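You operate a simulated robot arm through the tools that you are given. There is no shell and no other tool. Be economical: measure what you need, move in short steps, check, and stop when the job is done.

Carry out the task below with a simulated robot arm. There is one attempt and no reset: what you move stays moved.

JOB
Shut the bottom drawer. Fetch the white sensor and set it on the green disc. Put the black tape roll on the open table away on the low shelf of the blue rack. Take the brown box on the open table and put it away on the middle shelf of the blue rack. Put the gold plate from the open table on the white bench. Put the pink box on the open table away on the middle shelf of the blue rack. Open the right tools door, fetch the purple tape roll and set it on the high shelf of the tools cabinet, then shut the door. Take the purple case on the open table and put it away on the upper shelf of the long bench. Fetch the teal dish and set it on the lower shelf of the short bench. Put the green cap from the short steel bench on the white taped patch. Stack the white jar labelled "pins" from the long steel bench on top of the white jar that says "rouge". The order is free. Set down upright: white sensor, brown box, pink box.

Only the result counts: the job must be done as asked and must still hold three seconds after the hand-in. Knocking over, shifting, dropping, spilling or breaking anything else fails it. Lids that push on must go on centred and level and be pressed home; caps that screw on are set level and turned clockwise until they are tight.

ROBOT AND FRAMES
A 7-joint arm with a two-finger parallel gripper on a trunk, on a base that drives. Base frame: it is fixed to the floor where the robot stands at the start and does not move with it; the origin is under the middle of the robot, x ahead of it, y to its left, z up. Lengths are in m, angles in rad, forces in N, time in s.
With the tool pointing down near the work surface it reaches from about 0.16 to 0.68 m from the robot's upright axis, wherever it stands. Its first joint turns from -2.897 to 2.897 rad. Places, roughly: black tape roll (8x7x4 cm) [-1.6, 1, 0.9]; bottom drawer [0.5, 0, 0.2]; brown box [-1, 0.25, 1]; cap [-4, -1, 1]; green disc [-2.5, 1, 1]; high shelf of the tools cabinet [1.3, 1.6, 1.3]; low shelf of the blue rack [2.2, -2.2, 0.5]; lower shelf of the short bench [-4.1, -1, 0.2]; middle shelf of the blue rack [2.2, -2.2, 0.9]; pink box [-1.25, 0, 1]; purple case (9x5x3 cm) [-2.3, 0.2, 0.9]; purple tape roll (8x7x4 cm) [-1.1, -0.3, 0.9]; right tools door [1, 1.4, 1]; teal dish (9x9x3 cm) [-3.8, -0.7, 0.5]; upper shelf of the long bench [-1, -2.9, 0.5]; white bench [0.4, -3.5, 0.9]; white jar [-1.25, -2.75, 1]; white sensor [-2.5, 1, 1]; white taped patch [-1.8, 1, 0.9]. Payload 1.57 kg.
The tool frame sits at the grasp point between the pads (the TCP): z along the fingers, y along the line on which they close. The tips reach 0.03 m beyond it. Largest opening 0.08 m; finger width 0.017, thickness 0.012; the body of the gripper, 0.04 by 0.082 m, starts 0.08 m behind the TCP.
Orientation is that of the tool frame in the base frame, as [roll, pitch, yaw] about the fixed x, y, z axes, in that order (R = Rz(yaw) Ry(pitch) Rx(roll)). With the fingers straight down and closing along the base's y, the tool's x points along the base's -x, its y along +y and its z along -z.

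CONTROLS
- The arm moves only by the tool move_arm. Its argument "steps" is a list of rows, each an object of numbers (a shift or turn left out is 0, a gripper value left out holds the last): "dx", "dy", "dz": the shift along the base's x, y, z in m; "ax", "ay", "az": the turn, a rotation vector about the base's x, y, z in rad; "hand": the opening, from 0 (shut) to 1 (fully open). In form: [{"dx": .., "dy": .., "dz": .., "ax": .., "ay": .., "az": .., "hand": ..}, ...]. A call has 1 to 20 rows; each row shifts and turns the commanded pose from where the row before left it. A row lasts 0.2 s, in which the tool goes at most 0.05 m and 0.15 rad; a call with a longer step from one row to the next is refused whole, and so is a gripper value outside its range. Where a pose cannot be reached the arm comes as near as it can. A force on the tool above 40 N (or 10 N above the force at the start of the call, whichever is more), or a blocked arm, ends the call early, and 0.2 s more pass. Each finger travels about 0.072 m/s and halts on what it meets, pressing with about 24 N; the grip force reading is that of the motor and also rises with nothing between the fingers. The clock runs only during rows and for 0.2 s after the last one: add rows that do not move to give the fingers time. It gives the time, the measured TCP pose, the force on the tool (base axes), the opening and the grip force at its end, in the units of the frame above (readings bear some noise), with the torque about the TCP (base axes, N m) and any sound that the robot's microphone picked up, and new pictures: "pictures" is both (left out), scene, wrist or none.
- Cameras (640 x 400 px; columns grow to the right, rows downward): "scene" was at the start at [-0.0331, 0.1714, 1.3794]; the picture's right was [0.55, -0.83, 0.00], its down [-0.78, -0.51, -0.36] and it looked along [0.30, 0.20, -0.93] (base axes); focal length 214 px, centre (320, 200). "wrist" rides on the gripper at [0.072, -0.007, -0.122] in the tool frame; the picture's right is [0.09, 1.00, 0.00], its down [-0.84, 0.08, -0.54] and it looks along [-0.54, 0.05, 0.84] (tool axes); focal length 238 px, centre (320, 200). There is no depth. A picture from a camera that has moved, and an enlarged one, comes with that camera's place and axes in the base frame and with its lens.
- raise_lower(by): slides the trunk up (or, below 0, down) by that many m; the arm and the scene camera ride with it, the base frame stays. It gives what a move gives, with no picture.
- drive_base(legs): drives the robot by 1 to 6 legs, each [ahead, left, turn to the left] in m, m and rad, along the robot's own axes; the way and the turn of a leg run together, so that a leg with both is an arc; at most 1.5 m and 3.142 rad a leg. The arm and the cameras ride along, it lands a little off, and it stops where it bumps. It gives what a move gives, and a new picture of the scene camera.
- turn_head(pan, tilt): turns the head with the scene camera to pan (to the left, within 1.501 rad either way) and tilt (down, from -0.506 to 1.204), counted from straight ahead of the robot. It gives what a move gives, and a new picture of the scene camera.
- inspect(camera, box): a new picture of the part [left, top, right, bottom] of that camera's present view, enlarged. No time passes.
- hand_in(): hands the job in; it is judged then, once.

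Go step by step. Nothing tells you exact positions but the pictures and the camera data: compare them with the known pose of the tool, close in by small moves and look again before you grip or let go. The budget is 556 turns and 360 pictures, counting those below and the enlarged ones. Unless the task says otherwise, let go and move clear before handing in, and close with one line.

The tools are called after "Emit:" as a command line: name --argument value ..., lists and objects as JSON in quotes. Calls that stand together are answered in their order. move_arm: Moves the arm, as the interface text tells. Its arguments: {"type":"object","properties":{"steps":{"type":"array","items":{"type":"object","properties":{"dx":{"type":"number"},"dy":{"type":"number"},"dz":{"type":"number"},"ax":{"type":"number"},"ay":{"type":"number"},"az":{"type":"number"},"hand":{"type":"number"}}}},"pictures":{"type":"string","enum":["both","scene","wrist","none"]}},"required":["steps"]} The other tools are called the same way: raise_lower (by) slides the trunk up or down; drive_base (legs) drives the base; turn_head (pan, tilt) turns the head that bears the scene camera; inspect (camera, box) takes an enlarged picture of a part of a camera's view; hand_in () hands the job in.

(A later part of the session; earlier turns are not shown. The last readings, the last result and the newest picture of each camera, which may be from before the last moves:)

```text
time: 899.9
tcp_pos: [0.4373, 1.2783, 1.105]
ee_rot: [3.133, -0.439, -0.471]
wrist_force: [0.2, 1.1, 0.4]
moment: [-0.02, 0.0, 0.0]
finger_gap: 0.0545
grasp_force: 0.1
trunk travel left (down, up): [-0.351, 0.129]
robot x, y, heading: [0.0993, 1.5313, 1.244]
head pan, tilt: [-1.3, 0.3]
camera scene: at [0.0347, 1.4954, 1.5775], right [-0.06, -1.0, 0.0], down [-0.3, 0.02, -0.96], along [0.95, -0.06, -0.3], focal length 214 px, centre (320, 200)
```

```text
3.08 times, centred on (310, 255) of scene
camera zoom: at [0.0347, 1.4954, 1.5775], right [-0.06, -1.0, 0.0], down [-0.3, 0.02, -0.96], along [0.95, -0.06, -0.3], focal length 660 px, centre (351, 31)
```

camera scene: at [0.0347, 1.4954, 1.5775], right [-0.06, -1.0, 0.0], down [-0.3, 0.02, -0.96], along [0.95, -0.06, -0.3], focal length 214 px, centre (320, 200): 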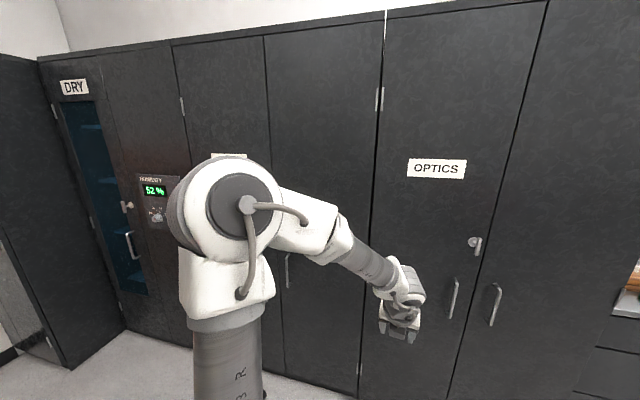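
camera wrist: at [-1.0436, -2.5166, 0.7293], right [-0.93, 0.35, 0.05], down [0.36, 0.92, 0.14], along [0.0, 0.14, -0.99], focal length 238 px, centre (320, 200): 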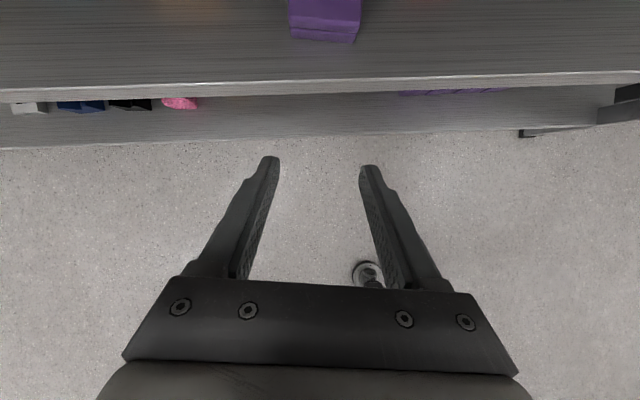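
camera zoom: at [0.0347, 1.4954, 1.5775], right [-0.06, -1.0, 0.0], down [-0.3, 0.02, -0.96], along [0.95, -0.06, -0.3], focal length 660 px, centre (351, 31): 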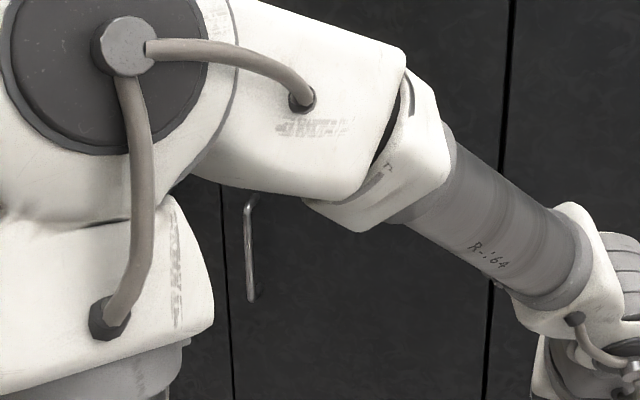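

The right tools door's handle is a vertical bar near (1.05, 1.61), z 0.74–0.95, hinge to the right. I position myself and bring the hand horizontal at handle height.

Emit:
drive_base --legs '[[0.36, -0.08, 0]]'

Emit:
move_arm --steps '[{"ax": -0.051, "ay": -0.12, "dz": -0.03, "hand": 1}, {"ax": -0.051, "ay": -0.12, "dz": -0.03}, {"ax": -0.051, "ay": -0.12, "dz": -0.03}, {"ax": -0.051, "ay": -0.12, "dz": -0.03}, {"ax": -0.051, "ay": -0.12, "dz": -0.03}, {"ax": -0.051, "ay": -0.12, "dz": -0.03}, {"ax": -0.051, "ay": -0.12, "dz": -0.03}, {"ax": -0.051, "ay": -0.12, "dz": -0.03}, {"az": 0.1}]' --pictures "both"

```text
time: 902.8
tcp_pos: [0.6307, 1.5902, 1.1049]
ee_rot: [3.133, -0.44, -0.473]
wrist_force: [0.3, -0.4, 0.2]
moment: [-0.01, 0.01, 0.01]
finger_gap: 0.0542
grasp_force: 0.2
trunk travel left (down, up): [-0.351, 0.129]
robot x, y, heading: [0.2901, 1.8425, 1.241]
head pan, tilt: [-1.3, 0.3]
camera scene: at [0.2263, 1.8077, 1.5775], right [-0.06, -1.0, 0.0], down [-0.3, 0.02, -0.96], along [0.95, -0.06, -0.3], focal length 214 px, centre (320, 200)
```

scene: 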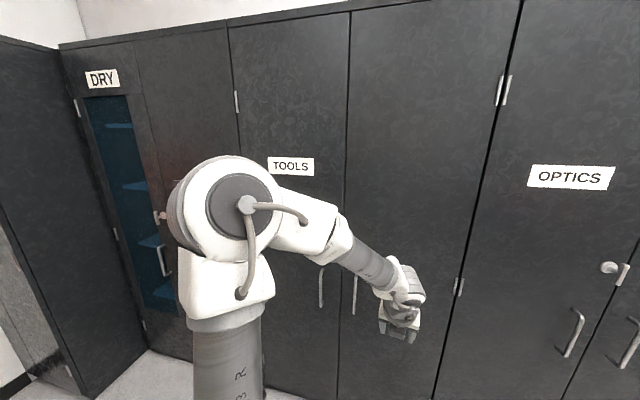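

```text
time: 904.8
tcp_pos: [0.6498, 1.5925, 0.8709]
ee_rot: [-2.155, -1.48, -1.31]
wrist_force: [0.4, -0.2, 0.1]
moment: [-0.01, -0.01, 0.03]
finger_gap: 0.08
grasp_force: 0.1
out of reach, approached as far as the arm can: row 4
trunk travel left (down, up): [-0.351, 0.129]
robot x, y, heading: [0.2947, 1.8458, 1.241]
head pan, tilt: [-1.3, 0.3]
camera scene: at [0.2259, 1.8074, 1.5774], right [-0.06, -1.0, 0.0], down [-0.29, 0.02, -0.96], along [0.95, -0.06, -0.3], focal length 214 px, centre (320, 200)
camera wrist: at [0.5385, 1.6307, 0.948], right [-0.32, -0.95, 0.02], down [-0.56, 0.17, -0.81], along [0.77, -0.27, -0.58], focal length 238 px, centre (320, 200)
```

scene: 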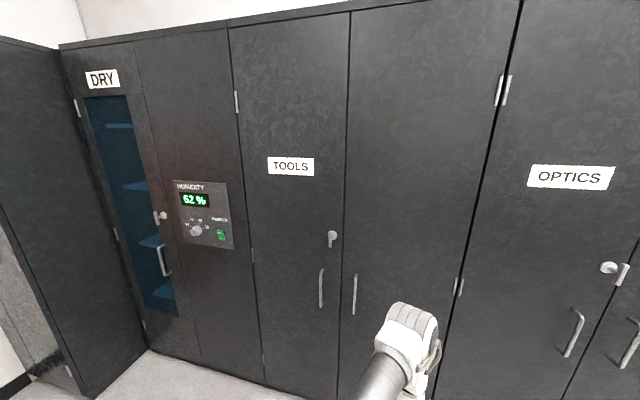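
wrist: 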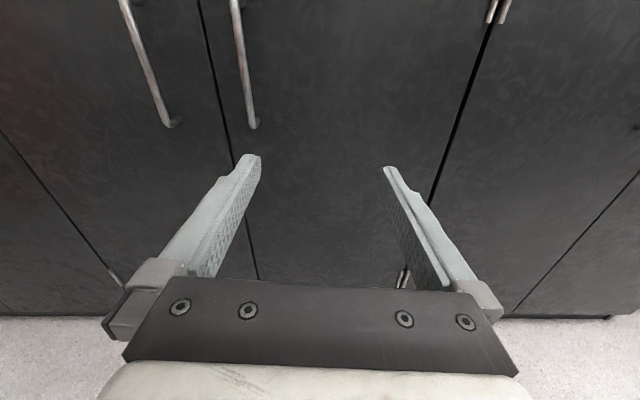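

Emit:
move_arm --steps '[{"dx": 0.014, "dy": 0.041}, {"dx": 0.014, "dy": 0.041}, {"dx": 0.014, "dy": 0.041}]' --pictures "none"

Emit:
drive_base --legs '[[0, -0.15, 0]]'

Emit:
move_arm --steps '[{"dx": 0.03, "dy": -0.01}, {"dx": 0.03, "dy": -0.01}]' --pictures "wrist"

```text
time: 905.8
tcp_pos: [0.6931, 1.6883, 0.8734]
ee_rot: [-2.135, -1.541, -1.364]
wrist_force: [-1.3, 0.9, -0.2]
moment: [0.01, 0.01, 0.01]
finger_gap: 0.0801
grasp_force: 0.0
trunk travel left (down, up): [-0.351, 0.129]
robot x, y, heading: [0.2901, 1.844, 1.237]
head pan, tilt: [-1.3, 0.3]
stopped in row 3: the arm was blocked; the commanded pose is now the measured one
```

```text
time: 907.5
tcp_pos: [0.8324, 1.6401, 0.8721]
ee_rot: [-2.141, -1.541, -1.358]
wrist_force: [-0.9, -0.2, 0.8]
moment: [0.02, 0.01, 0.01]
finger_gap: 0.0802
grasp_force: 0.0
trunk travel left (down, up): [-0.351, 0.129]
robot x, y, heading: [0.4308, 1.7956, 1.241]
head pan, tilt: [-1.3, 0.3]
camera scene: at [0.3666, 1.7594, 1.5775], right [-0.06, -1.0, 0.0], down [-0.3, 0.02, -0.96], along [0.95, -0.06, -0.3], focal length 214 px, centre (320, 200)
```

scene: 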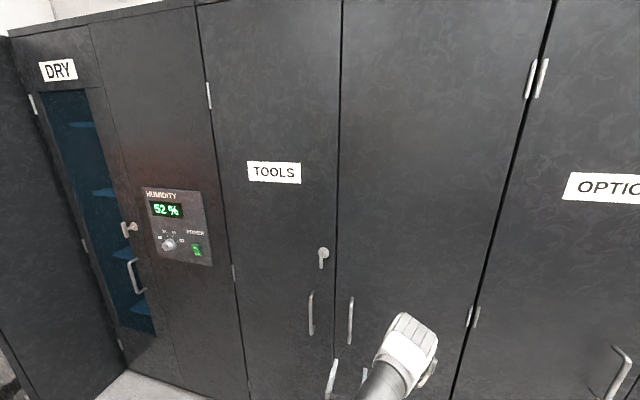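

```text
time: 908.1
tcp_pos: [0.8927, 1.6209, 0.8734]
ee_rot: [-2.152, -1.54, -1.35]
wrist_force: [0.1, 1.0, 0.8]
moment: [0.0, -0.01, -0.02]
finger_gap: 0.08
grasp_force: 0.1
trunk travel left (down, up): [-0.351, 0.129]
robot x, y, heading: [0.4324, 1.793, 1.238]
head pan, tilt: [-1.3, 0.3]
camera wrist: at [0.7819, 1.6678, 0.9463], right [-0.35, -0.93, 0.07], down [-0.54, 0.14, -0.83], along [0.77, -0.33, -0.55], focal length 238 px, centre (320, 200)
```

wrist: 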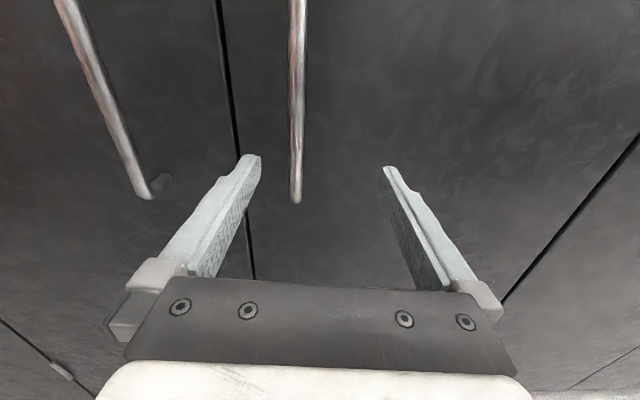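

Emit:
drive_base --legs '[[0.027, 0, 0]]'

Emit:
move_arm --steps '[{"dx": 0.033, "dy": -0.011, "dz": -0.01}, {"dx": 0.033, "dy": -0.011, "dz": -0.01}, {"dx": 0.03, "dy": -0.01}]' --pictures "wrist"

```text
time: 909.0
tcp_pos: [0.9016, 1.6463, 0.8739]
ee_rot: [-2.141, -1.54, -1.358]
wrist_force: [-0.4, 0.4, 0.1]
moment: [0.02, 0.0, -0.04]
finger_gap: 0.0802
grasp_force: 0.1
trunk travel left (down, up): [-0.351, 0.129]
robot x, y, heading: [0.4404, 1.8221, 1.239]
head pan, tilt: [-1.3, 0.3]
camera scene: at [0.3753, 1.7846, 1.5775], right [-0.06, -1.0, 0.0], down [-0.3, 0.02, -0.96], along [0.95, -0.06, -0.3], focal length 214 px, centre (320, 200)
```

scene: 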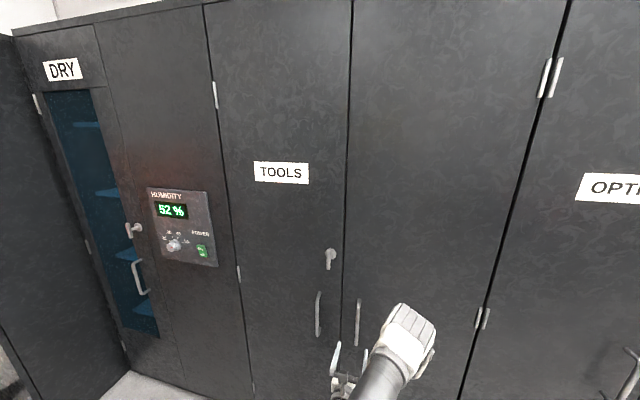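

```text
time: 909.8
tcp_pos: [0.9988, 1.615, 0.8528]
ee_rot: [-2.162, -1.539, -1.339]
wrist_force: [0.2, 0.3, 0.8]
moment: [0.01, 0.04, 0.01]
finger_gap: 0.08
grasp_force: 0.1
trunk travel left (down, up): [-0.351, 0.129]
robot x, y, heading: [0.4426, 1.8217, 1.242]
head pan, tilt: [-1.3, 0.3]
camera wrist: at [0.8866, 1.6622, 0.9264], right [-0.35, -0.93, 0.07], down [-0.54, 0.14, -0.83], along [0.77, -0.32, -0.56], focal length 238 px, centre (320, 200)
```

wrist: 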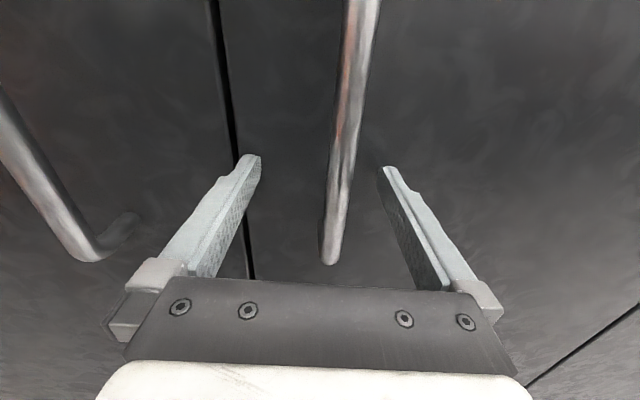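

Emit:
move_arm --steps '[{"dx": 0.012, "dy": -0.022}, {"dx": 0.02, "dy": -0.008}]' --pictures "wrist"

```text
time: 910.1
tcp_pos: [1.0, 1.6126, 0.8518]
ee_rot: [-2.116, -1.534, -1.368]
wrist_force: [-12.2, 4.2, 8.0]
moment: [0.27, -0.47, 0.67]
finger_gap: 0.0797
grasp_force: 0.1
trunk travel left (down, up): [-0.351, 0.129]
robot x, y, heading: [0.4394, 1.819, 1.241]
head pan, tilt: [-1.3, 0.3]
stopped in row 1: the force on the tool passed its limit at 56 N (the readings are from after the stop); the commanded pose is now the measured one
camera wrist: at [0.8878, 1.6578, 0.9261], right [-0.34, -0.94, 0.06], down [-0.54, 0.14, -0.83], along [0.77, -0.31, -0.56], focal length 238 px, centre (320, 200)
```

wrist: 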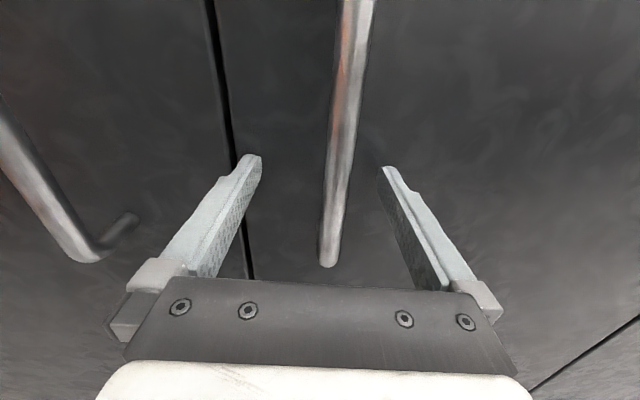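

Fingertips touch the door; the bar lies between the fingers. Close on it.

Emit:
move_arm --steps '[{"dx": -0.006, "dy": 0.002}, {"hand": 0}, {"hand": 0}, {"hand": 0}, {"hand": 0}, {"hand": 0}, {"hand": 0}]' --pictures "wrist"

```text
time: 911.7
tcp_pos: [0.9922, 1.6073, 0.8505]
ee_rot: [-2.268, -1.534, -1.231]
wrist_force: [-10.8, -34.2, -1.2]
moment: [-0.66, -0.3, 0.28]
finger_gap: 0.0142
grasp_force: 30.8
trunk travel left (down, up): [-0.351, 0.129]
robot x, y, heading: [0.4401, 1.8172, 1.24]
head pan, tilt: [-1.3, 0.3]
camera wrist: at [0.8818, 1.6535, 0.9241], right [-0.35, -0.94, 0.06], down [-0.54, 0.15, -0.83], along [0.76, -0.32, -0.56], focal length 238 px, centre (320, 200)
```

wrist: 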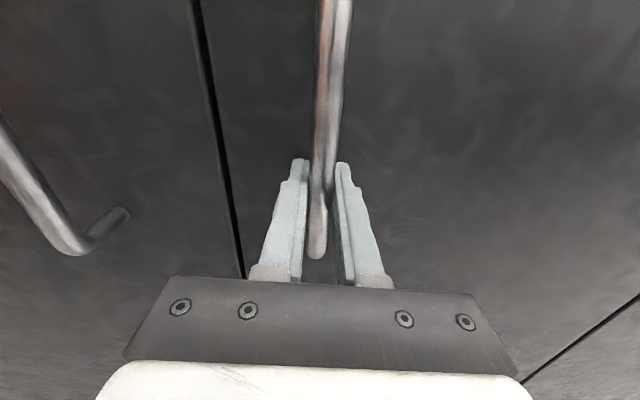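

Bar gripped. Relieve the side load, then pull along the door's arc.

Emit:
move_arm --steps '[{"dx": -0.003, "dy": -0.007}, {"dx": -0.02, "dy": 0.001, "az": 0.05}, {"dx": -0.02, "dy": 0.001, "az": 0.05}]' --pictures "none"

```text
time: 912.5
tcp_pos: [0.9534, 1.6145, 0.8496]
ee_rot: [-2.198, -1.53, -1.182]
wrist_force: [3.8, 3.0, 0.8]
moment: [-0.42, 0.27, -0.04]
finger_gap: 0.0144
grasp_force: 31.0
trunk travel left (down, up): [-0.351, 0.129]
robot x, y, heading: [0.4414, 1.8213, 1.243]
head pan, tilt: [-1.3, 0.3]
```

Emit:
move_arm --steps '[{"dx": -0.041, "dy": 0.003, "az": 0.1}, {"dx": -0.041, "dy": -0.001, "az": 0.1}, {"dx": -0.041, "dy": -0.004, "az": 0.1}, {"dx": -0.04, "dy": -0.009, "az": 0.1}]' --pictures "scene"

```text
time: 913.5
tcp_pos: [0.7867, 1.5991, 0.8498]
ee_rot: [-2.289, -1.529, -0.699]
wrist_force: [-7.9, 19.6, -11.3]
moment: [-0.63, 0.12, -0.19]
finger_gap: 0.0141
grasp_force: 30.6
trunk travel left (down, up): [-0.351, 0.129]
robot x, y, heading: [0.4386, 1.8194, 1.241]
head pan, tilt: [-1.3, 0.3]
camera scene: at [0.3749, 1.786, 1.5774], right [-0.06, -1.0, 0.0], down [-0.3, 0.02, -0.96], along [0.95, -0.06, -0.3], focal length 214 px, centre (320, 200)
```

scene: 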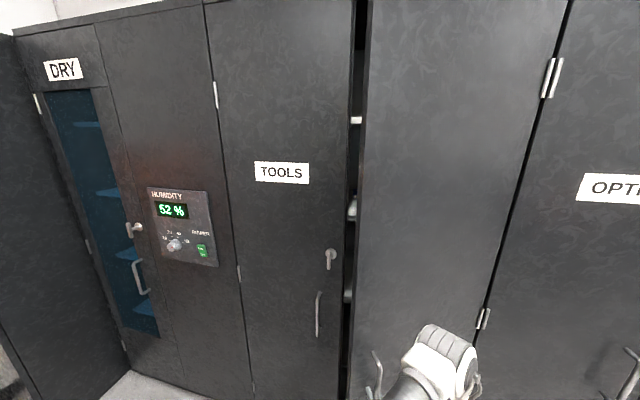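

Emit:
drive_base --legs '[[-0.052, 0.063, 0], [-0.064, 0.052, 0]]'

```text
time: 915.5
tcp_pos: [0.6459, 1.5182, 0.8523]
ee_rot: [-2.633, -1.544, -0.37]
wrist_force: [3.2, -2.7, -5.9]
moment: [-0.63, -0.25, 0.04]
finger_gap: 0.0141
grasp_force: 30.0
trunk travel left (down, up): [-0.351, 0.129]
robot x, y, heading: [0.2953, 1.7486, 1.237]
head pan, tilt: [-1.3, 0.3]
stopped in leg 2: the force on the tool passed its limit at 44 N (the readings are from after the stop); the commanded pose is now the measured one
camera scene: at [0.2314, 1.7127, 1.5776], right [-0.06, -1.0, 0.0], down [-0.3, 0.02, -0.96], along [0.95, -0.06, -0.3], focal length 214 px, centre (320, 200)
```

scene: 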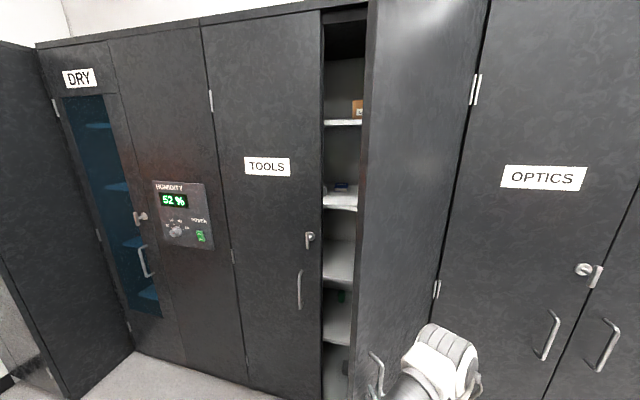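

Emit:
drive_base --legs '[[-0.063, 0.046, 0]]'

Emit:
drive_base --legs '[[-0.08, 0.023, 0]]'

Emit:
drive_base --legs '[[-0.08, 0.006, 0]]'

```text
time: 916.4
tcp_pos: [0.6158, 1.4904, 0.8515]
ee_rot: [-3.119, -1.549, 0.107]
wrist_force: [2.5, -1.0, -6.1]
moment: [-0.35, -0.06, -0.16]
finger_gap: 0.014
grasp_force: 30.2
trunk travel left (down, up): [-0.351, 0.129]
robot x, y, heading: [0.262, 1.7249, 1.239]
head pan, tilt: [-1.3, 0.3]
stopped in leg 1: the force on the tool passed its limit at 49 N (the readings are from after the stop); the commanded pose is now the measured one
camera scene: at [0.1993, 1.6897, 1.5776], right [-0.06, -1.0, 0.0], down [-0.3, 0.02, -0.96], along [0.95, -0.06, -0.3], focal length 214 px, centre (320, 200)
```

scene: 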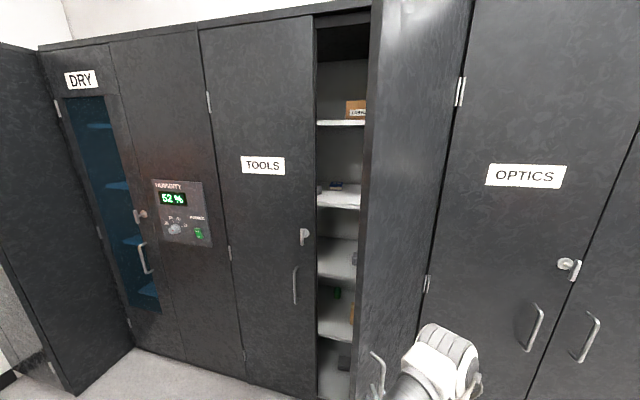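

```text
time: 917.6
tcp_pos: [0.568, 1.4247, 0.8521]
ee_rot: [-3.032, -1.546, 0.024]
wrist_force: [-15.7, 9.0, -8.3]
moment: [-0.55, 0.18, -0.09]
finger_gap: 0.0139
grasp_force: 30.1
trunk travel left (down, up): [-0.351, 0.129]
robot x, y, heading: [0.2183, 1.6586, 1.234]
head pan, tilt: [-1.3, 0.3]
camera scene: at [0.1501, 1.6227, 1.5774], right [-0.06, -1.0, 0.0], down [-0.29, 0.02, -0.96], along [0.95, -0.06, -0.3], focal length 214 px, centre (320, 200)
```

scene: 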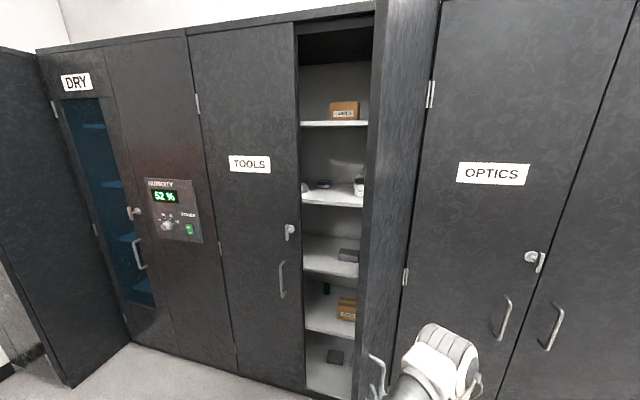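

```text
time: 918.8
tcp_pos: [0.5342, 1.3503, 0.8521]
ee_rot: [-3.02, -1.545, 0.012]
wrist_force: [-21.6, 6.7, 1.0]
moment: [-0.46, -0.01, -0.02]
finger_gap: 0.0135
grasp_force: 30.2
trunk travel left (down, up): [-0.351, 0.129]
robot x, y, heading: [0.1829, 1.582, 1.241]
head pan, tilt: [-1.3, 0.3]
camera scene: at [0.1174, 1.5489, 1.5774], right [-0.06, -1.0, 0.0], down [-0.29, 0.02, -0.96], along [0.95, -0.06, -0.29], focal length 214 px, centre (320, 200)
```

scene: 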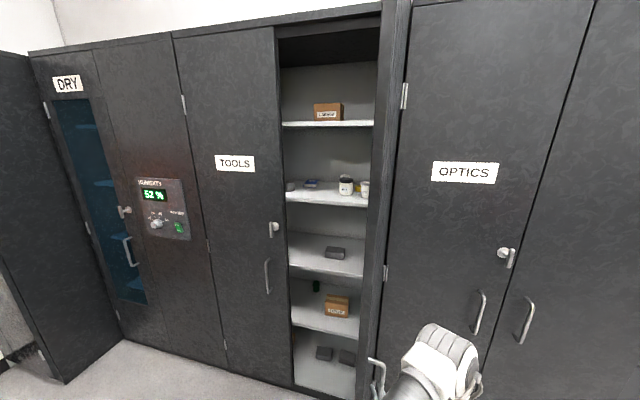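

Door is open about 85°. Let go of the handle and withdraw.

Emit:
move_arm --steps '[{"hand": 0.4}, {"hand": 0.5}, {"dx": -0.02, "dy": -0.002}, {"dx": -0.03, "dy": -0.003}, {"dx": -0.04, "dy": -0.004}]' --pictures "both"

```text
time: 920.0
tcp_pos: [0.4456, 1.3403, 0.8517]
ee_rot: [-3.006, -1.544, -0.001]
wrist_force: [0.0, 0.5, 0.3]
moment: [0.02, 0.0, 0.01]
finger_gap: 0.0402
grasp_force: 0.0
trunk travel left (down, up): [-0.351, 0.129]
robot x, y, heading: [0.1842, 1.5822, 1.239]
head pan, tilt: [-1.3, 0.3]
camera scene: at [0.1193, 1.5483, 1.5775], right [-0.06, -1.0, 0.0], down [-0.3, 0.02, -0.96], along [0.95, -0.06, -0.3], focal length 214 px, centre (320, 200)
camera wrist: at [0.3257, 1.3307, 0.9261], right [0.13, -0.99, 0.09], down [-0.55, -0.15, -0.82], along [0.83, 0.06, -0.56], focal length 238 px, centre (320, 200)
```

scene: 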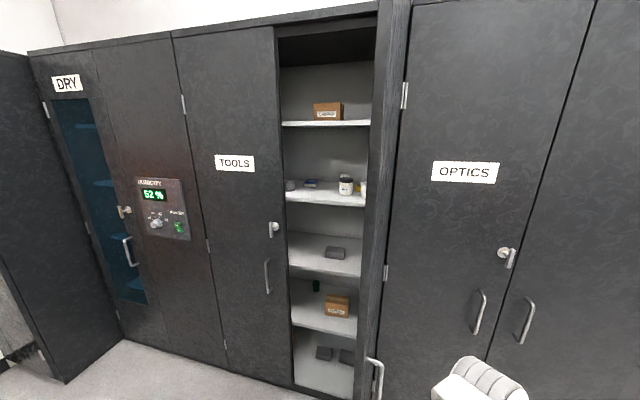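
wrist: 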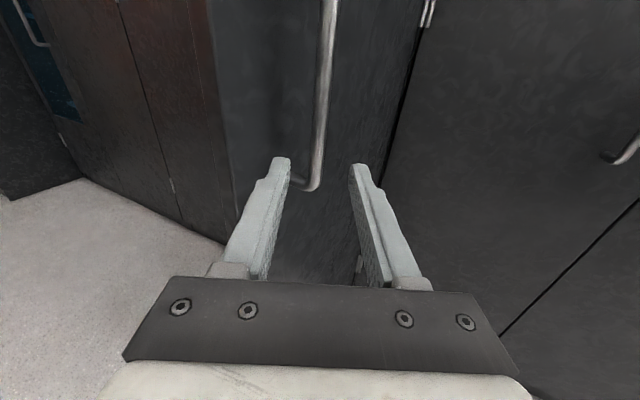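

Emit:
inspect --camera "scene" --box '[270, 100, 390, 220]'

```text
3.33 times, centred on (330, 160) of scene
camera zoom: at [0.1193, 1.5483, 1.5775], right [-0.06, -1.0, 0.0], down [-0.3, 0.02, -0.96], along [0.95, -0.06, -0.3], focal length 715 px, centre (287, 333)
```

zoom: 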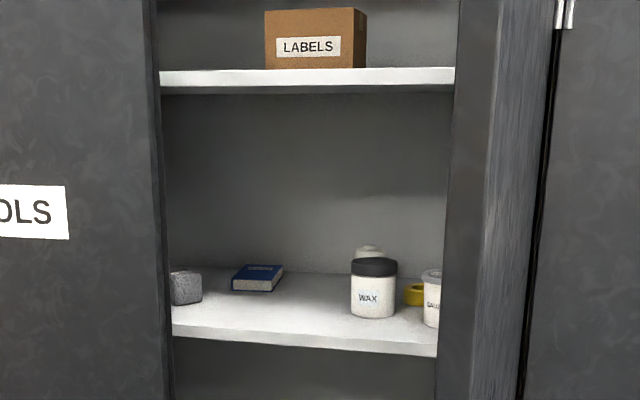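

Good view of the high shelf: free room in the middle front near (1.115, 1.49), z 1.28. Now fetch the purple roll.

Emit:
move_arm --steps '[{"dz": 0.04, "dx": -0.01}, {"dz": 0.045}, {"dz": 0.045}, {"dz": 0.045}, {"dz": 0.045, "hand": 0.7}]' --pictures "none"

Emit:
drive_base --legs '[[-1.0, 0.05, 0], [-1.05, 0, 0], [0, 0, -1.56], [0, 0, -1.56]]'

```text
time: 921.2
tcp_pos: [0.4355, 1.3399, 1.0722]
ee_rot: [-2.958, -1.546, -0.051]
wrist_force: [-1.0, 0.5, 0.2]
moment: [-0.01, -0.03, 0.04]
finger_gap: 0.0559
grasp_force: 0.0
trunk travel left (down, up): [-0.351, 0.129]
robot x, y, heading: [0.1819, 1.5821, 1.237]
head pan, tilt: [-1.3, 0.3]
```

```text
time: 945.0
tcp_pos: [-0.7875, -0.0994, 1.0718]
ee_rot: [-2.998, -1.544, -3.131]
wrist_force: [0.1, -0.2, 0.6]
moment: [-0.01, 0.04, 0.0]
finger_gap: 0.0559
grasp_force: 0.1
trunk travel left (down, up): [-0.351, 0.129]
robot x, y, heading: [-0.5325, -0.337, -1.875]
head pan, tilt: [-1.3, 0.3]
camera scene: at [-0.4666, -0.3003, 1.5775], right [0.04, 1.0, 0.0], down [0.3, -0.01, -0.96], along [-0.95, 0.04, -0.3], focal length 214 px, centre (320, 200)
```

scene: 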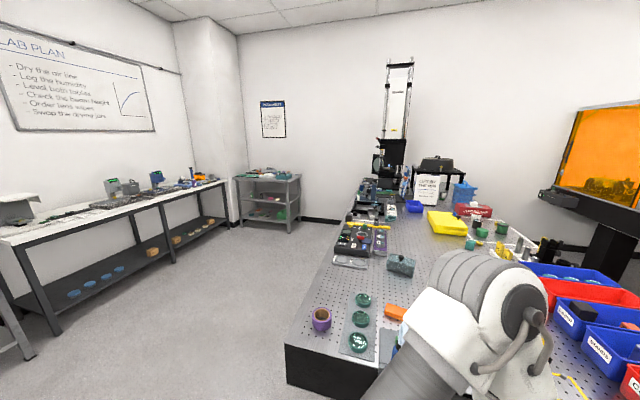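

Emit:
move_arm --steps '[{"ay": -0.14, "dx": -0.01, "dy": -0.03, "dz": 0.01}, {"ay": -0.14, "dx": -0.02, "dy": -0.03, "dz": 0.01}, {"ay": -0.14, "dx": -0.02, "dy": -0.03, "dz": 0.01}, {"ay": -0.14, "dx": -0.03, "dy": -0.03}, {"ay": -0.14, "dx": -0.03, "dy": -0.03}, {"ay": -0.14, "dx": -0.03, "dy": -0.03}, {"ay": -0.14, "dx": -0.03, "dy": -0.02}]' --pictures "wrist"

```text
time: 946.6
tcp_pos: [-0.9726, -0.2632, 1.1022]
ee_rot: [-2.988, -0.564, -3.139]
wrist_force: [0.1, -0.1, -0.2]
moment: [-0.01, 0.0, 0.02]
finger_gap: 0.056
grasp_force: 0.1
out of reach, approached as far as the arm can: row 2, 3
trunk travel left (down, up): [-0.351, 0.129]
robot x, y, heading: [-0.5314, -0.3372, -1.881]
head pan, tilt: [-1.3, 0.3]
camera wrist: at [-0.9664, -0.2519, 1.2429], right [-0.16, 0.98, -0.08], down [0.99, 0.16, -0.01], along [0.01, -0.08, -1.0], focal length 238 px, centre (320, 200)
```

wrist: 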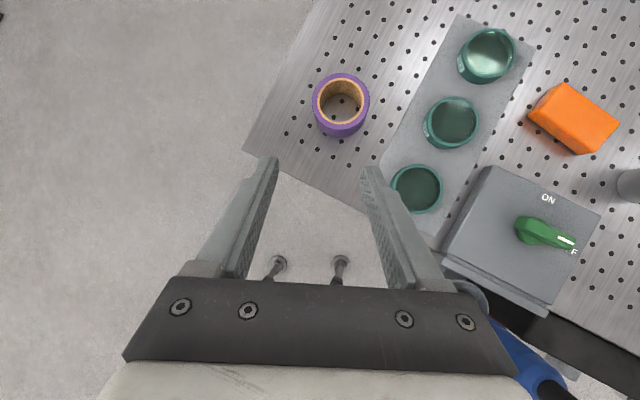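

Emit:
move_arm --steps '[{"ax": 0.124, "az": -0.079}, {"dx": -0.037, "dy": -0.012, "dz": -0.03}, {"dx": -0.037, "dy": -0.012, "dz": -0.03}, {"dx": -0.036, "dy": -0.012, "dz": -0.03}]' --pictures "wrist"

```text
time: 947.6
tcp_pos: [-1.0802, -0.2994, 1.0124]
ee_rot: [-3.134, -0.566, 3.139]
wrist_force: [0.6, -0.9, -0.6]
moment: [0.0, 0.0, 0.02]
finger_gap: 0.0561
grasp_force: 0.0
trunk travel left (down, up): [-0.351, 0.129]
robot x, y, heading: [-0.5319, -0.3377, -1.882]
head pan, tilt: [-1.3, 0.3]
camera wrist: at [-1.0759, -0.3049, 1.153], right [-0.08, 1.0, 0.04], down [1.0, 0.08, 0.01], along [0.01, 0.04, -1.0], focal length 238 px, centre (320, 200)
```

wrist: 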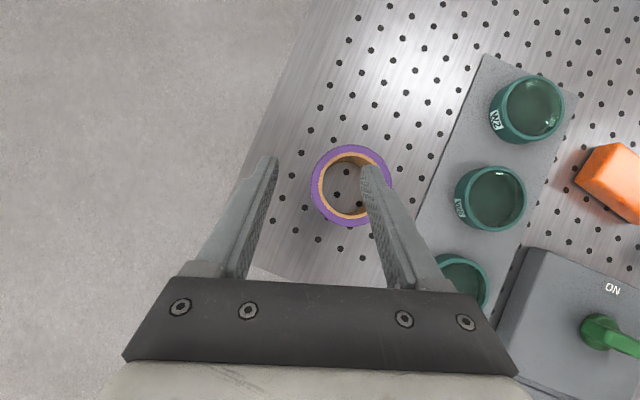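

Emit:
move_arm --steps '[{"dx": -0.006, "dz": -0.03}, {"dz": -0.025}, {"dz": -0.013}]' --pictures "wrist"

```text
time: 948.4
tcp_pos: [-1.0868, -0.2997, 0.9437]
ee_rot: [-3.135, -0.564, -3.142]
wrist_force: [0.0, -0.2, -0.4]
moment: [-0.01, 0.03, -0.01]
finger_gap: 0.0562
grasp_force: 0.0
trunk travel left (down, up): [-0.351, 0.129]
robot x, y, heading: [-0.5345, -0.3368, -1.885]
head pan, tilt: [-1.3, 0.3]
camera wrist: at [-1.0817, -0.305, 1.085], right [-0.08, 1.0, 0.04], down [1.0, 0.08, 0.01], along [0.01, 0.04, -1.0], focal length 238 px, centre (320, 200)
```

wrist: 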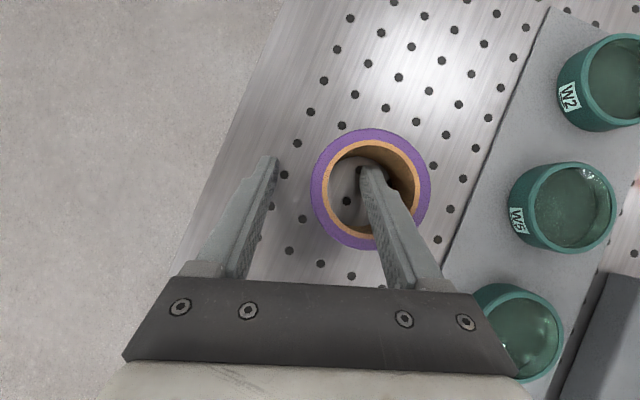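

Emit:
move_arm --steps '[{"hand": 0}, {"hand": 0}, {"hand": 0}, {"hand": 0}, {"dz": 0.02}, {"dz": 0.03}, {"dz": 0.04}, {"dz": 0.04, "dx": 0.02}, {"dz": 0.04, "dx": 0.02}, {"dx": 0.045}]' --pictures "wrist"

```text
time: 950.6
tcp_pos: [-1.0018, -0.2986, 1.1137]
ee_rot: [-3.134, -0.566, 3.141]
wrist_force: [-0.7, 0.8, -0.7]
moment: [-0.02, 0.0, -0.01]
finger_gap: 0.0149
grasp_force: 23.8
trunk travel left (down, up): [-0.351, 0.129]
robot x, y, heading: [-0.5341, -0.3348, -1.885]
head pan, tilt: [-1.3, 0.3]
camera wrist: at [-0.9975, -0.3047, 1.2548], right [-0.08, 1.0, 0.04], down [1.0, 0.08, 0.01], along [0.01, 0.04, -1.0], focal length 238 px, centre (320, 200)
```

wrist: 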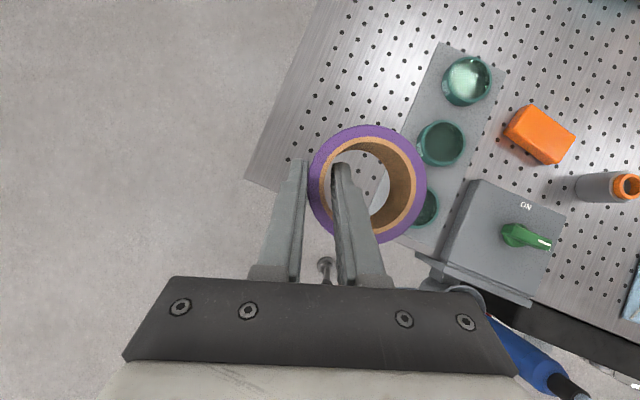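

Purple roll held. I travel with the arm trailing, past the open door.

Emit:
move_arm --steps '[{"dz": 0.04, "dx": 0.02}, {"dz": 0.04, "dx": 0.02}]' --pictures "none"

Emit:
drive_base --legs '[[0, 0.2, 0], [0, 0, 1.555], [0, 1.2, 0], [-0.2, 0, 0], [0, 1.15, 0]]'

```text
time: 951.2
tcp_pos: [-0.9627, -0.3005, 1.1938]
ee_rot: [-3.132, -0.568, 3.139]
wrist_force: [-0.2, -1.0, -0.7]
moment: [0.03, 0.03, -0.04]
finger_gap: 0.0152
grasp_force: 23.6
trunk travel left (down, up): [-0.351, 0.129]
robot x, y, heading: [-0.5328, -0.334, -1.882]
head pan, tilt: [-1.3, 0.3]
```

```text
time: 977.2
tcp_pos: [0.1867, 1.4582, 1.1932]
ee_rot: [-3.135, -0.566, -1.59]
wrist_force: [0.3, -0.3, -0.5]
moment: [0.0, -0.03, -0.05]
finger_gap: 0.0138
grasp_force: 24.4
trunk travel left (down, up): [-0.351, 0.129]
robot x, y, heading: [0.2342, 1.8882, -0.331]
head pan, tilt: [-1.3, 0.3]
camera scene: at [0.1979, 1.9544, 1.5775], right [-1.0, 0.06, 0.0], down [0.02, 0.3, -0.96], along [-0.06, -0.95, -0.3], focal length 214 px, centre (320, 200)
```

scene: 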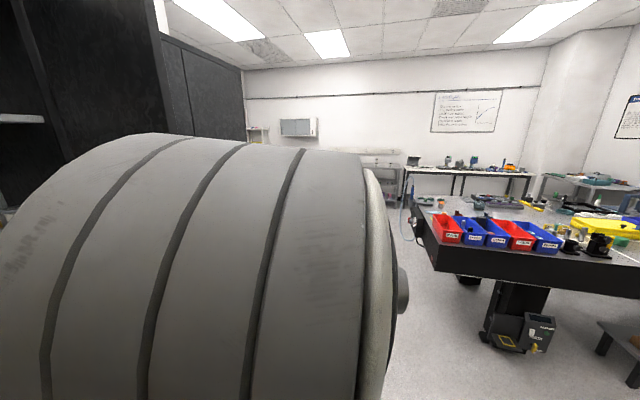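

Emit:
drive_base --legs '[[0, 0, 1.58]]'

Emit:
raise_lower --by 0.128

Emit:
move_arm --steps '[{"dz": 0.03}, {"dz": 0.02}]' --pictures "both"

```text
time: 981.5
tcp_pos: [0.6362, 1.7361, 1.1943]
ee_rot: [3.137, -0.568, -0.297]
wrist_force: [0.7, 0.2, 0.1]
moment: [0.03, 0.02, 0.0]
finger_gap: 0.0136
grasp_force: 24.2
trunk travel left (down, up): [-0.351, 0.129]
robot x, y, heading: [0.2319, 1.8915, 0.959]
head pan, tilt: [-1.3, 0.3]
stopped in leg 1: the robot was blocked; the commanded pose is now the measured one
camera scene: at [0.1602, 1.8796, 1.5786], right [-0.46, -0.89, 0.01], down [-0.26, 0.12, -0.96], along [0.85, -0.44, -0.29], focal length 214 px, centre (320, 200)
```

scene: 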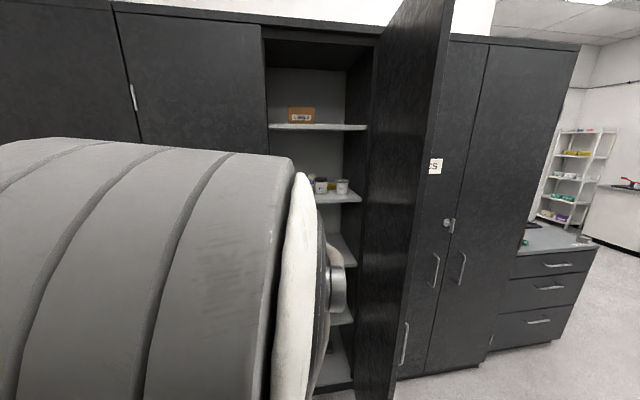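

```text
time: 983.1
tcp_pos: [0.6423, 1.7366, 1.321]
ee_rot: [3.134, -0.562, -0.296]
wrist_force: [0.4, 0.3, -0.2]
moment: [0.02, -0.02, 0.02]
finger_gap: 0.014
grasp_force: 24.5
trunk travel left (down, up): [-0.479, 0.001]
robot x, y, heading: [0.2316, 1.8912, 0.959]
head pan, tilt: [-1.3, 0.3]
```

```text
time: 983.7
tcp_pos: [0.642, 1.7376, 1.3712]
ee_rot: [3.135, -0.562, -0.295]
wrist_force: [0.5, -0.2, -1.0]
moment: [0.05, 0.01, 0.0]
finger_gap: 0.0139
grasp_force: 24.1
trunk travel left (down, up): [-0.479, 0.001]
robot x, y, heading: [0.2373, 1.8929, 0.957]
head pan, tilt: [-1.3, 0.3]
camera scene: at [0.1673, 1.8812, 1.7112], right [-0.43, -0.9, 0.01], down [-0.23, 0.1, -0.97], along [0.87, -0.42, -0.24], focal length 214 px, centre (320, 200)
camera wrist: at [0.6405, 1.746, 1.5117], right [-0.22, -0.97, 0.05], down [-0.98, 0.22, 0.01], along [-0.02, -0.05, -1.0], focal length 238 px, centre (320, 200)
```

scene: 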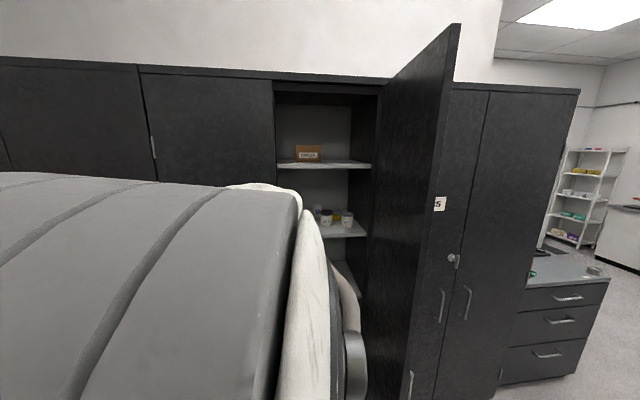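
wrist: 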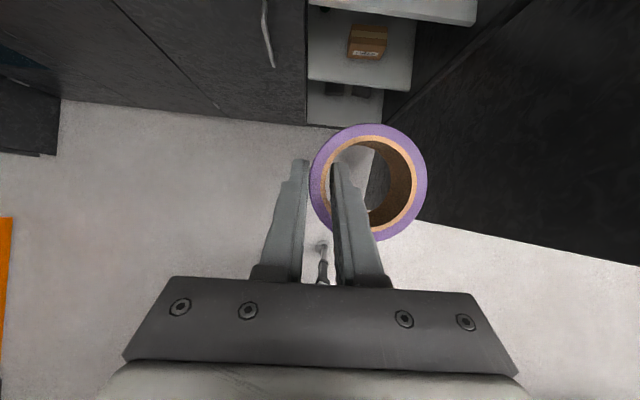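

Emit:
move_arm --steps '[{"dx": 0.04, "dy": -0.01}, {"dx": 0.04, "dy": -0.01}]' --pictures "none"

Emit:
turn_head --pan 1.2 --tilt 1.0

```text
time: 984.3
tcp_pos: [0.7222, 1.7174, 1.3691]
ee_rot: [3.134, -0.563, -0.295]
wrist_force: [0.5, 0.3, -0.6]
moment: [0.03, -0.01, 0.03]
finger_gap: 0.0135
grasp_force: 23.9
trunk travel left (down, up): [-0.479, 0.001]
robot x, y, heading: [0.2339, 1.891, 0.962]
head pan, tilt: [-1.3, 0.3]
```

```text
time: 986.5
tcp_pos: [0.7155, 1.7071, 1.3709]
ee_rot: [-3.135, -0.566, -0.302]
wrist_force: [-0.6, -0.3, -0.6]
moment: [0.04, -0.04, -0.01]
finger_gap: 0.0138
grasp_force: 23.8
trunk travel left (down, up): [-0.479, 0.001]
robot x, y, heading: [0.2347, 1.8912, 0.961]
head pan, tilt: [1.201, 1.0]
camera scene: at [0.0351, 1.9644, 1.646], right [0.83, 0.56, 0.0], down [0.47, -0.7, -0.54], along [-0.3, 0.45, -0.84], focal length 214 px, centre (320, 200)
```

scene: 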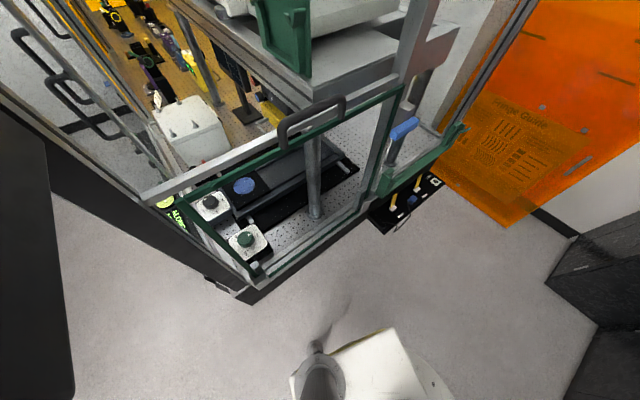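

Emit:
drive_base --legs '[[0, 0, 0.28]]'

```text
time: 987.9
tcp_pos: [0.7434, 1.8051, 1.3706]
ee_rot: [-3.14, -0.563, -0.109]
wrist_force: [-0.2, -0.3, 0.0]
moment: [0.02, 0.03, 0.0]
finger_gap: 0.0135
grasp_force: 24.1
trunk travel left (down, up): [-0.479, 0.001]
robot x, y, heading: [0.2357, 1.8936, 1.153]
head pan, tilt: [1.201, 1.0]
stopped in leg 1: the robot was blocked; the commanded pose is now the measured one
camera scene: at [0.0304, 1.9359, 1.6465], right [0.75, 0.66, 0.0], down [0.55, -0.63, -0.54], along [-0.36, 0.4, -0.84], focal length 214 px, centre (320, 200)
```

scene: 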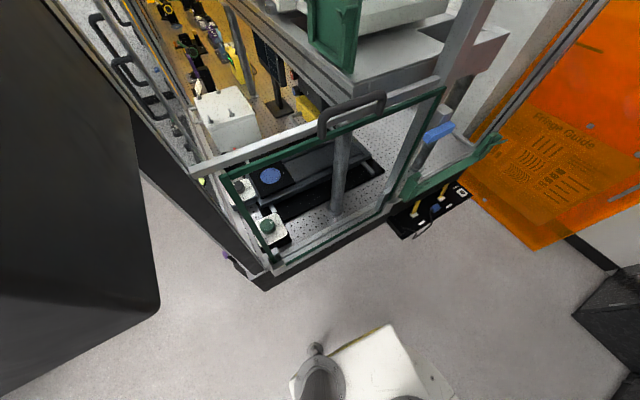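

Emit:
turn_head --pan 1.5 --tilt 0.5

```text
time: 988.8
tcp_pos: [0.7528, 1.8115, 1.3671]
ee_rot: [3.137, -0.554, -0.106]
wrist_force: [0.1, 0.9, -0.2]
moment: [0.0, 0.0, -0.01]
finger_gap: 0.0137
grasp_force: 24.0
trunk travel left (down, up): [-0.479, 0.001]
robot x, y, heading: [0.2347, 1.8888, 1.148]
head pan, tilt: [1.499, 0.499]
camera scene: at [0.0208, 1.9468, 1.6804], right [0.63, 0.77, -0.01], down [0.42, -0.36, -0.83], along [-0.65, 0.52, -0.56], focal length 214 px, centre (320, 200)
```

scene: 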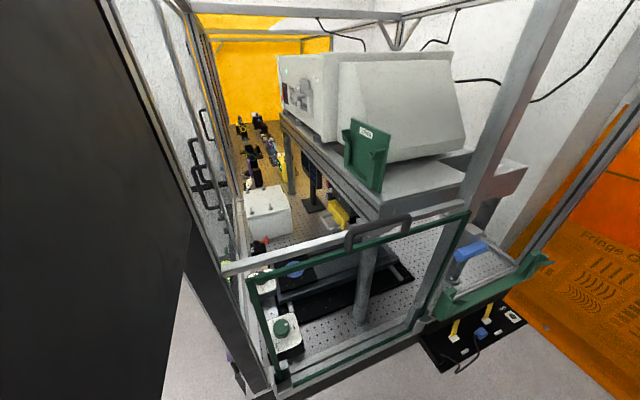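

Emit:
drive_base --legs '[[0, -0.15, 0]]'

Emit:
turn_head --pan -0.9 --tilt 0.5

```text
time: 990.5
tcp_pos: [0.8785, 1.7391, 1.3716]
ee_rot: [-3.133, -0.564, -0.111]
wrist_force: [0.6, -0.5, -0.2]
moment: [0.0, -0.03, 0.01]
finger_gap: 0.0139
grasp_force: 23.7
trunk travel left (down, up): [-0.479, 0.001]
robot x, y, heading: [0.3723, 1.8315, 1.156]
head pan, tilt: [1.499, 0.499]
camera scene: at [0.1308, 1.8588, 1.6871], right [0.47, 0.88, 0.0], down [0.42, -0.23, -0.88], along [-0.77, 0.42, -0.48], focal length 214 px, centre (320, 200)
```

scene: 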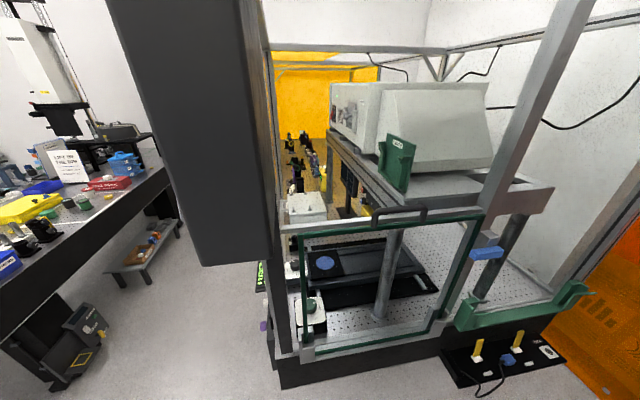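

```text
time: 992.8
tcp_pos: [0.8772, 1.7397, 1.372]
ee_rot: [-3.135, -0.565, -0.111]
wrist_force: [0.2, -0.4, -0.9]
moment: [0.01, -0.04, -0.01]
finger_gap: 0.0136
grasp_force: 24.4
trunk travel left (down, up): [-0.479, 0.001]
robot x, y, heading: [0.3708, 1.8317, 1.151]
head pan, tilt: [-0.901, 0.499]
camera scene: at [0.2987, 1.8384, 1.6871], right [0.25, -0.97, 0.0], down [-0.46, -0.12, -0.88], along [0.85, 0.22, -0.48], focal length 214 px, centre (320, 200)
```

scene: 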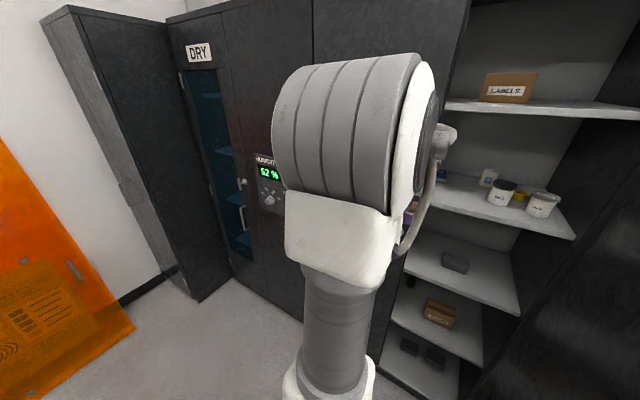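

Emit:
drive_base --legs '[[0, -0.1, 0]]'

Emit:
move_arm --steps '[{"dx": 0.0, "dy": -0.04, "az": -0.1}, {"dx": 0.0, "dy": -0.045, "az": -0.1}, {"dy": -0.045}]' --pictures "both"

```text
time: 994.2
tcp_pos: [0.9679, 1.6994, 1.3721]
ee_rot: [-3.135, -0.565, -0.11]
wrist_force: [-0.5, 0.2, -0.8]
moment: [0.04, 0.02, 0.0]
finger_gap: 0.0137
grasp_force: 23.9
trunk travel left (down, up): [-0.479, 0.001]
robot x, y, heading: [0.4579, 1.7932, 1.153]
head pan, tilt: [-0.901, 0.499]
camera scene: at [0.3898, 1.7976, 1.6871], right [0.25, -0.97, 0.0], down [-0.46, -0.12, -0.88], along [0.85, 0.22, -0.48], focal length 214 px, centre (320, 200)
```

scene: 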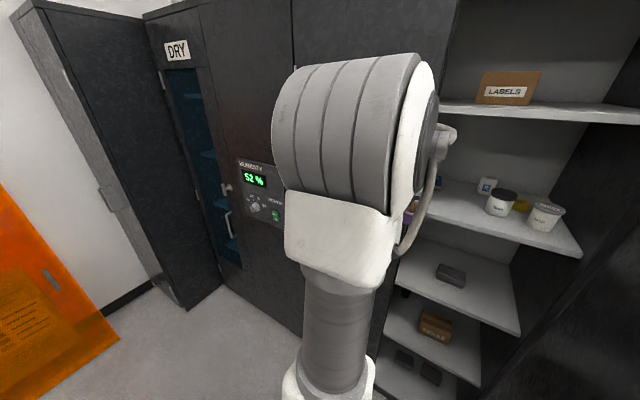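

```text
time: 995.0
tcp_pos: [0.9683, 1.5673, 1.3708]
ee_rot: [-3.136, -0.565, -0.311]
wrist_force: [-0.1, 0.3, -1.0]
moment: [0.0, -0.01, 0.01]
finger_gap: 0.0137
grasp_force: 24.1
trunk travel left (down, up): [-0.479, 0.001]
robot x, y, heading: [0.4624, 1.7923, 1.147]
head pan, tilt: [-0.901, 0.499]
camera scene: at [0.3896, 1.7972, 1.6871], right [0.25, -0.97, 0.0], down [-0.46, -0.12, -0.88], along [0.85, 0.22, -0.48], focal length 214 px, centre (320, 200)
camera wrist: at [0.9663, 1.5758, 1.5131], right [-0.23, -0.97, 0.04], down [-0.97, 0.23, 0.01], along [-0.02, -0.04, -1.0], focal length 238 px, centre (320, 200)
```

scene: 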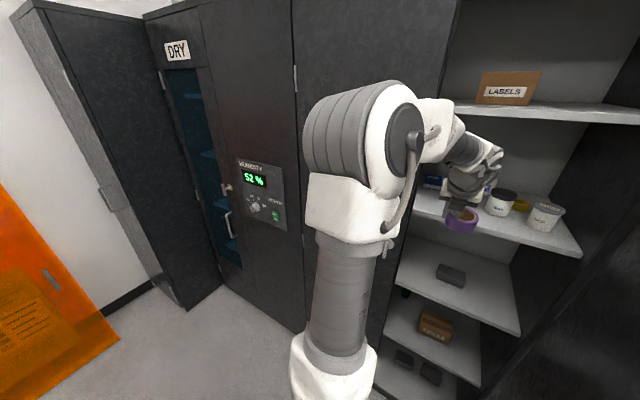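
wrist: 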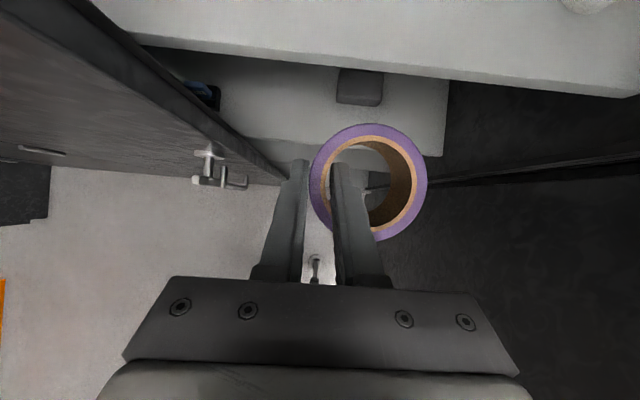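

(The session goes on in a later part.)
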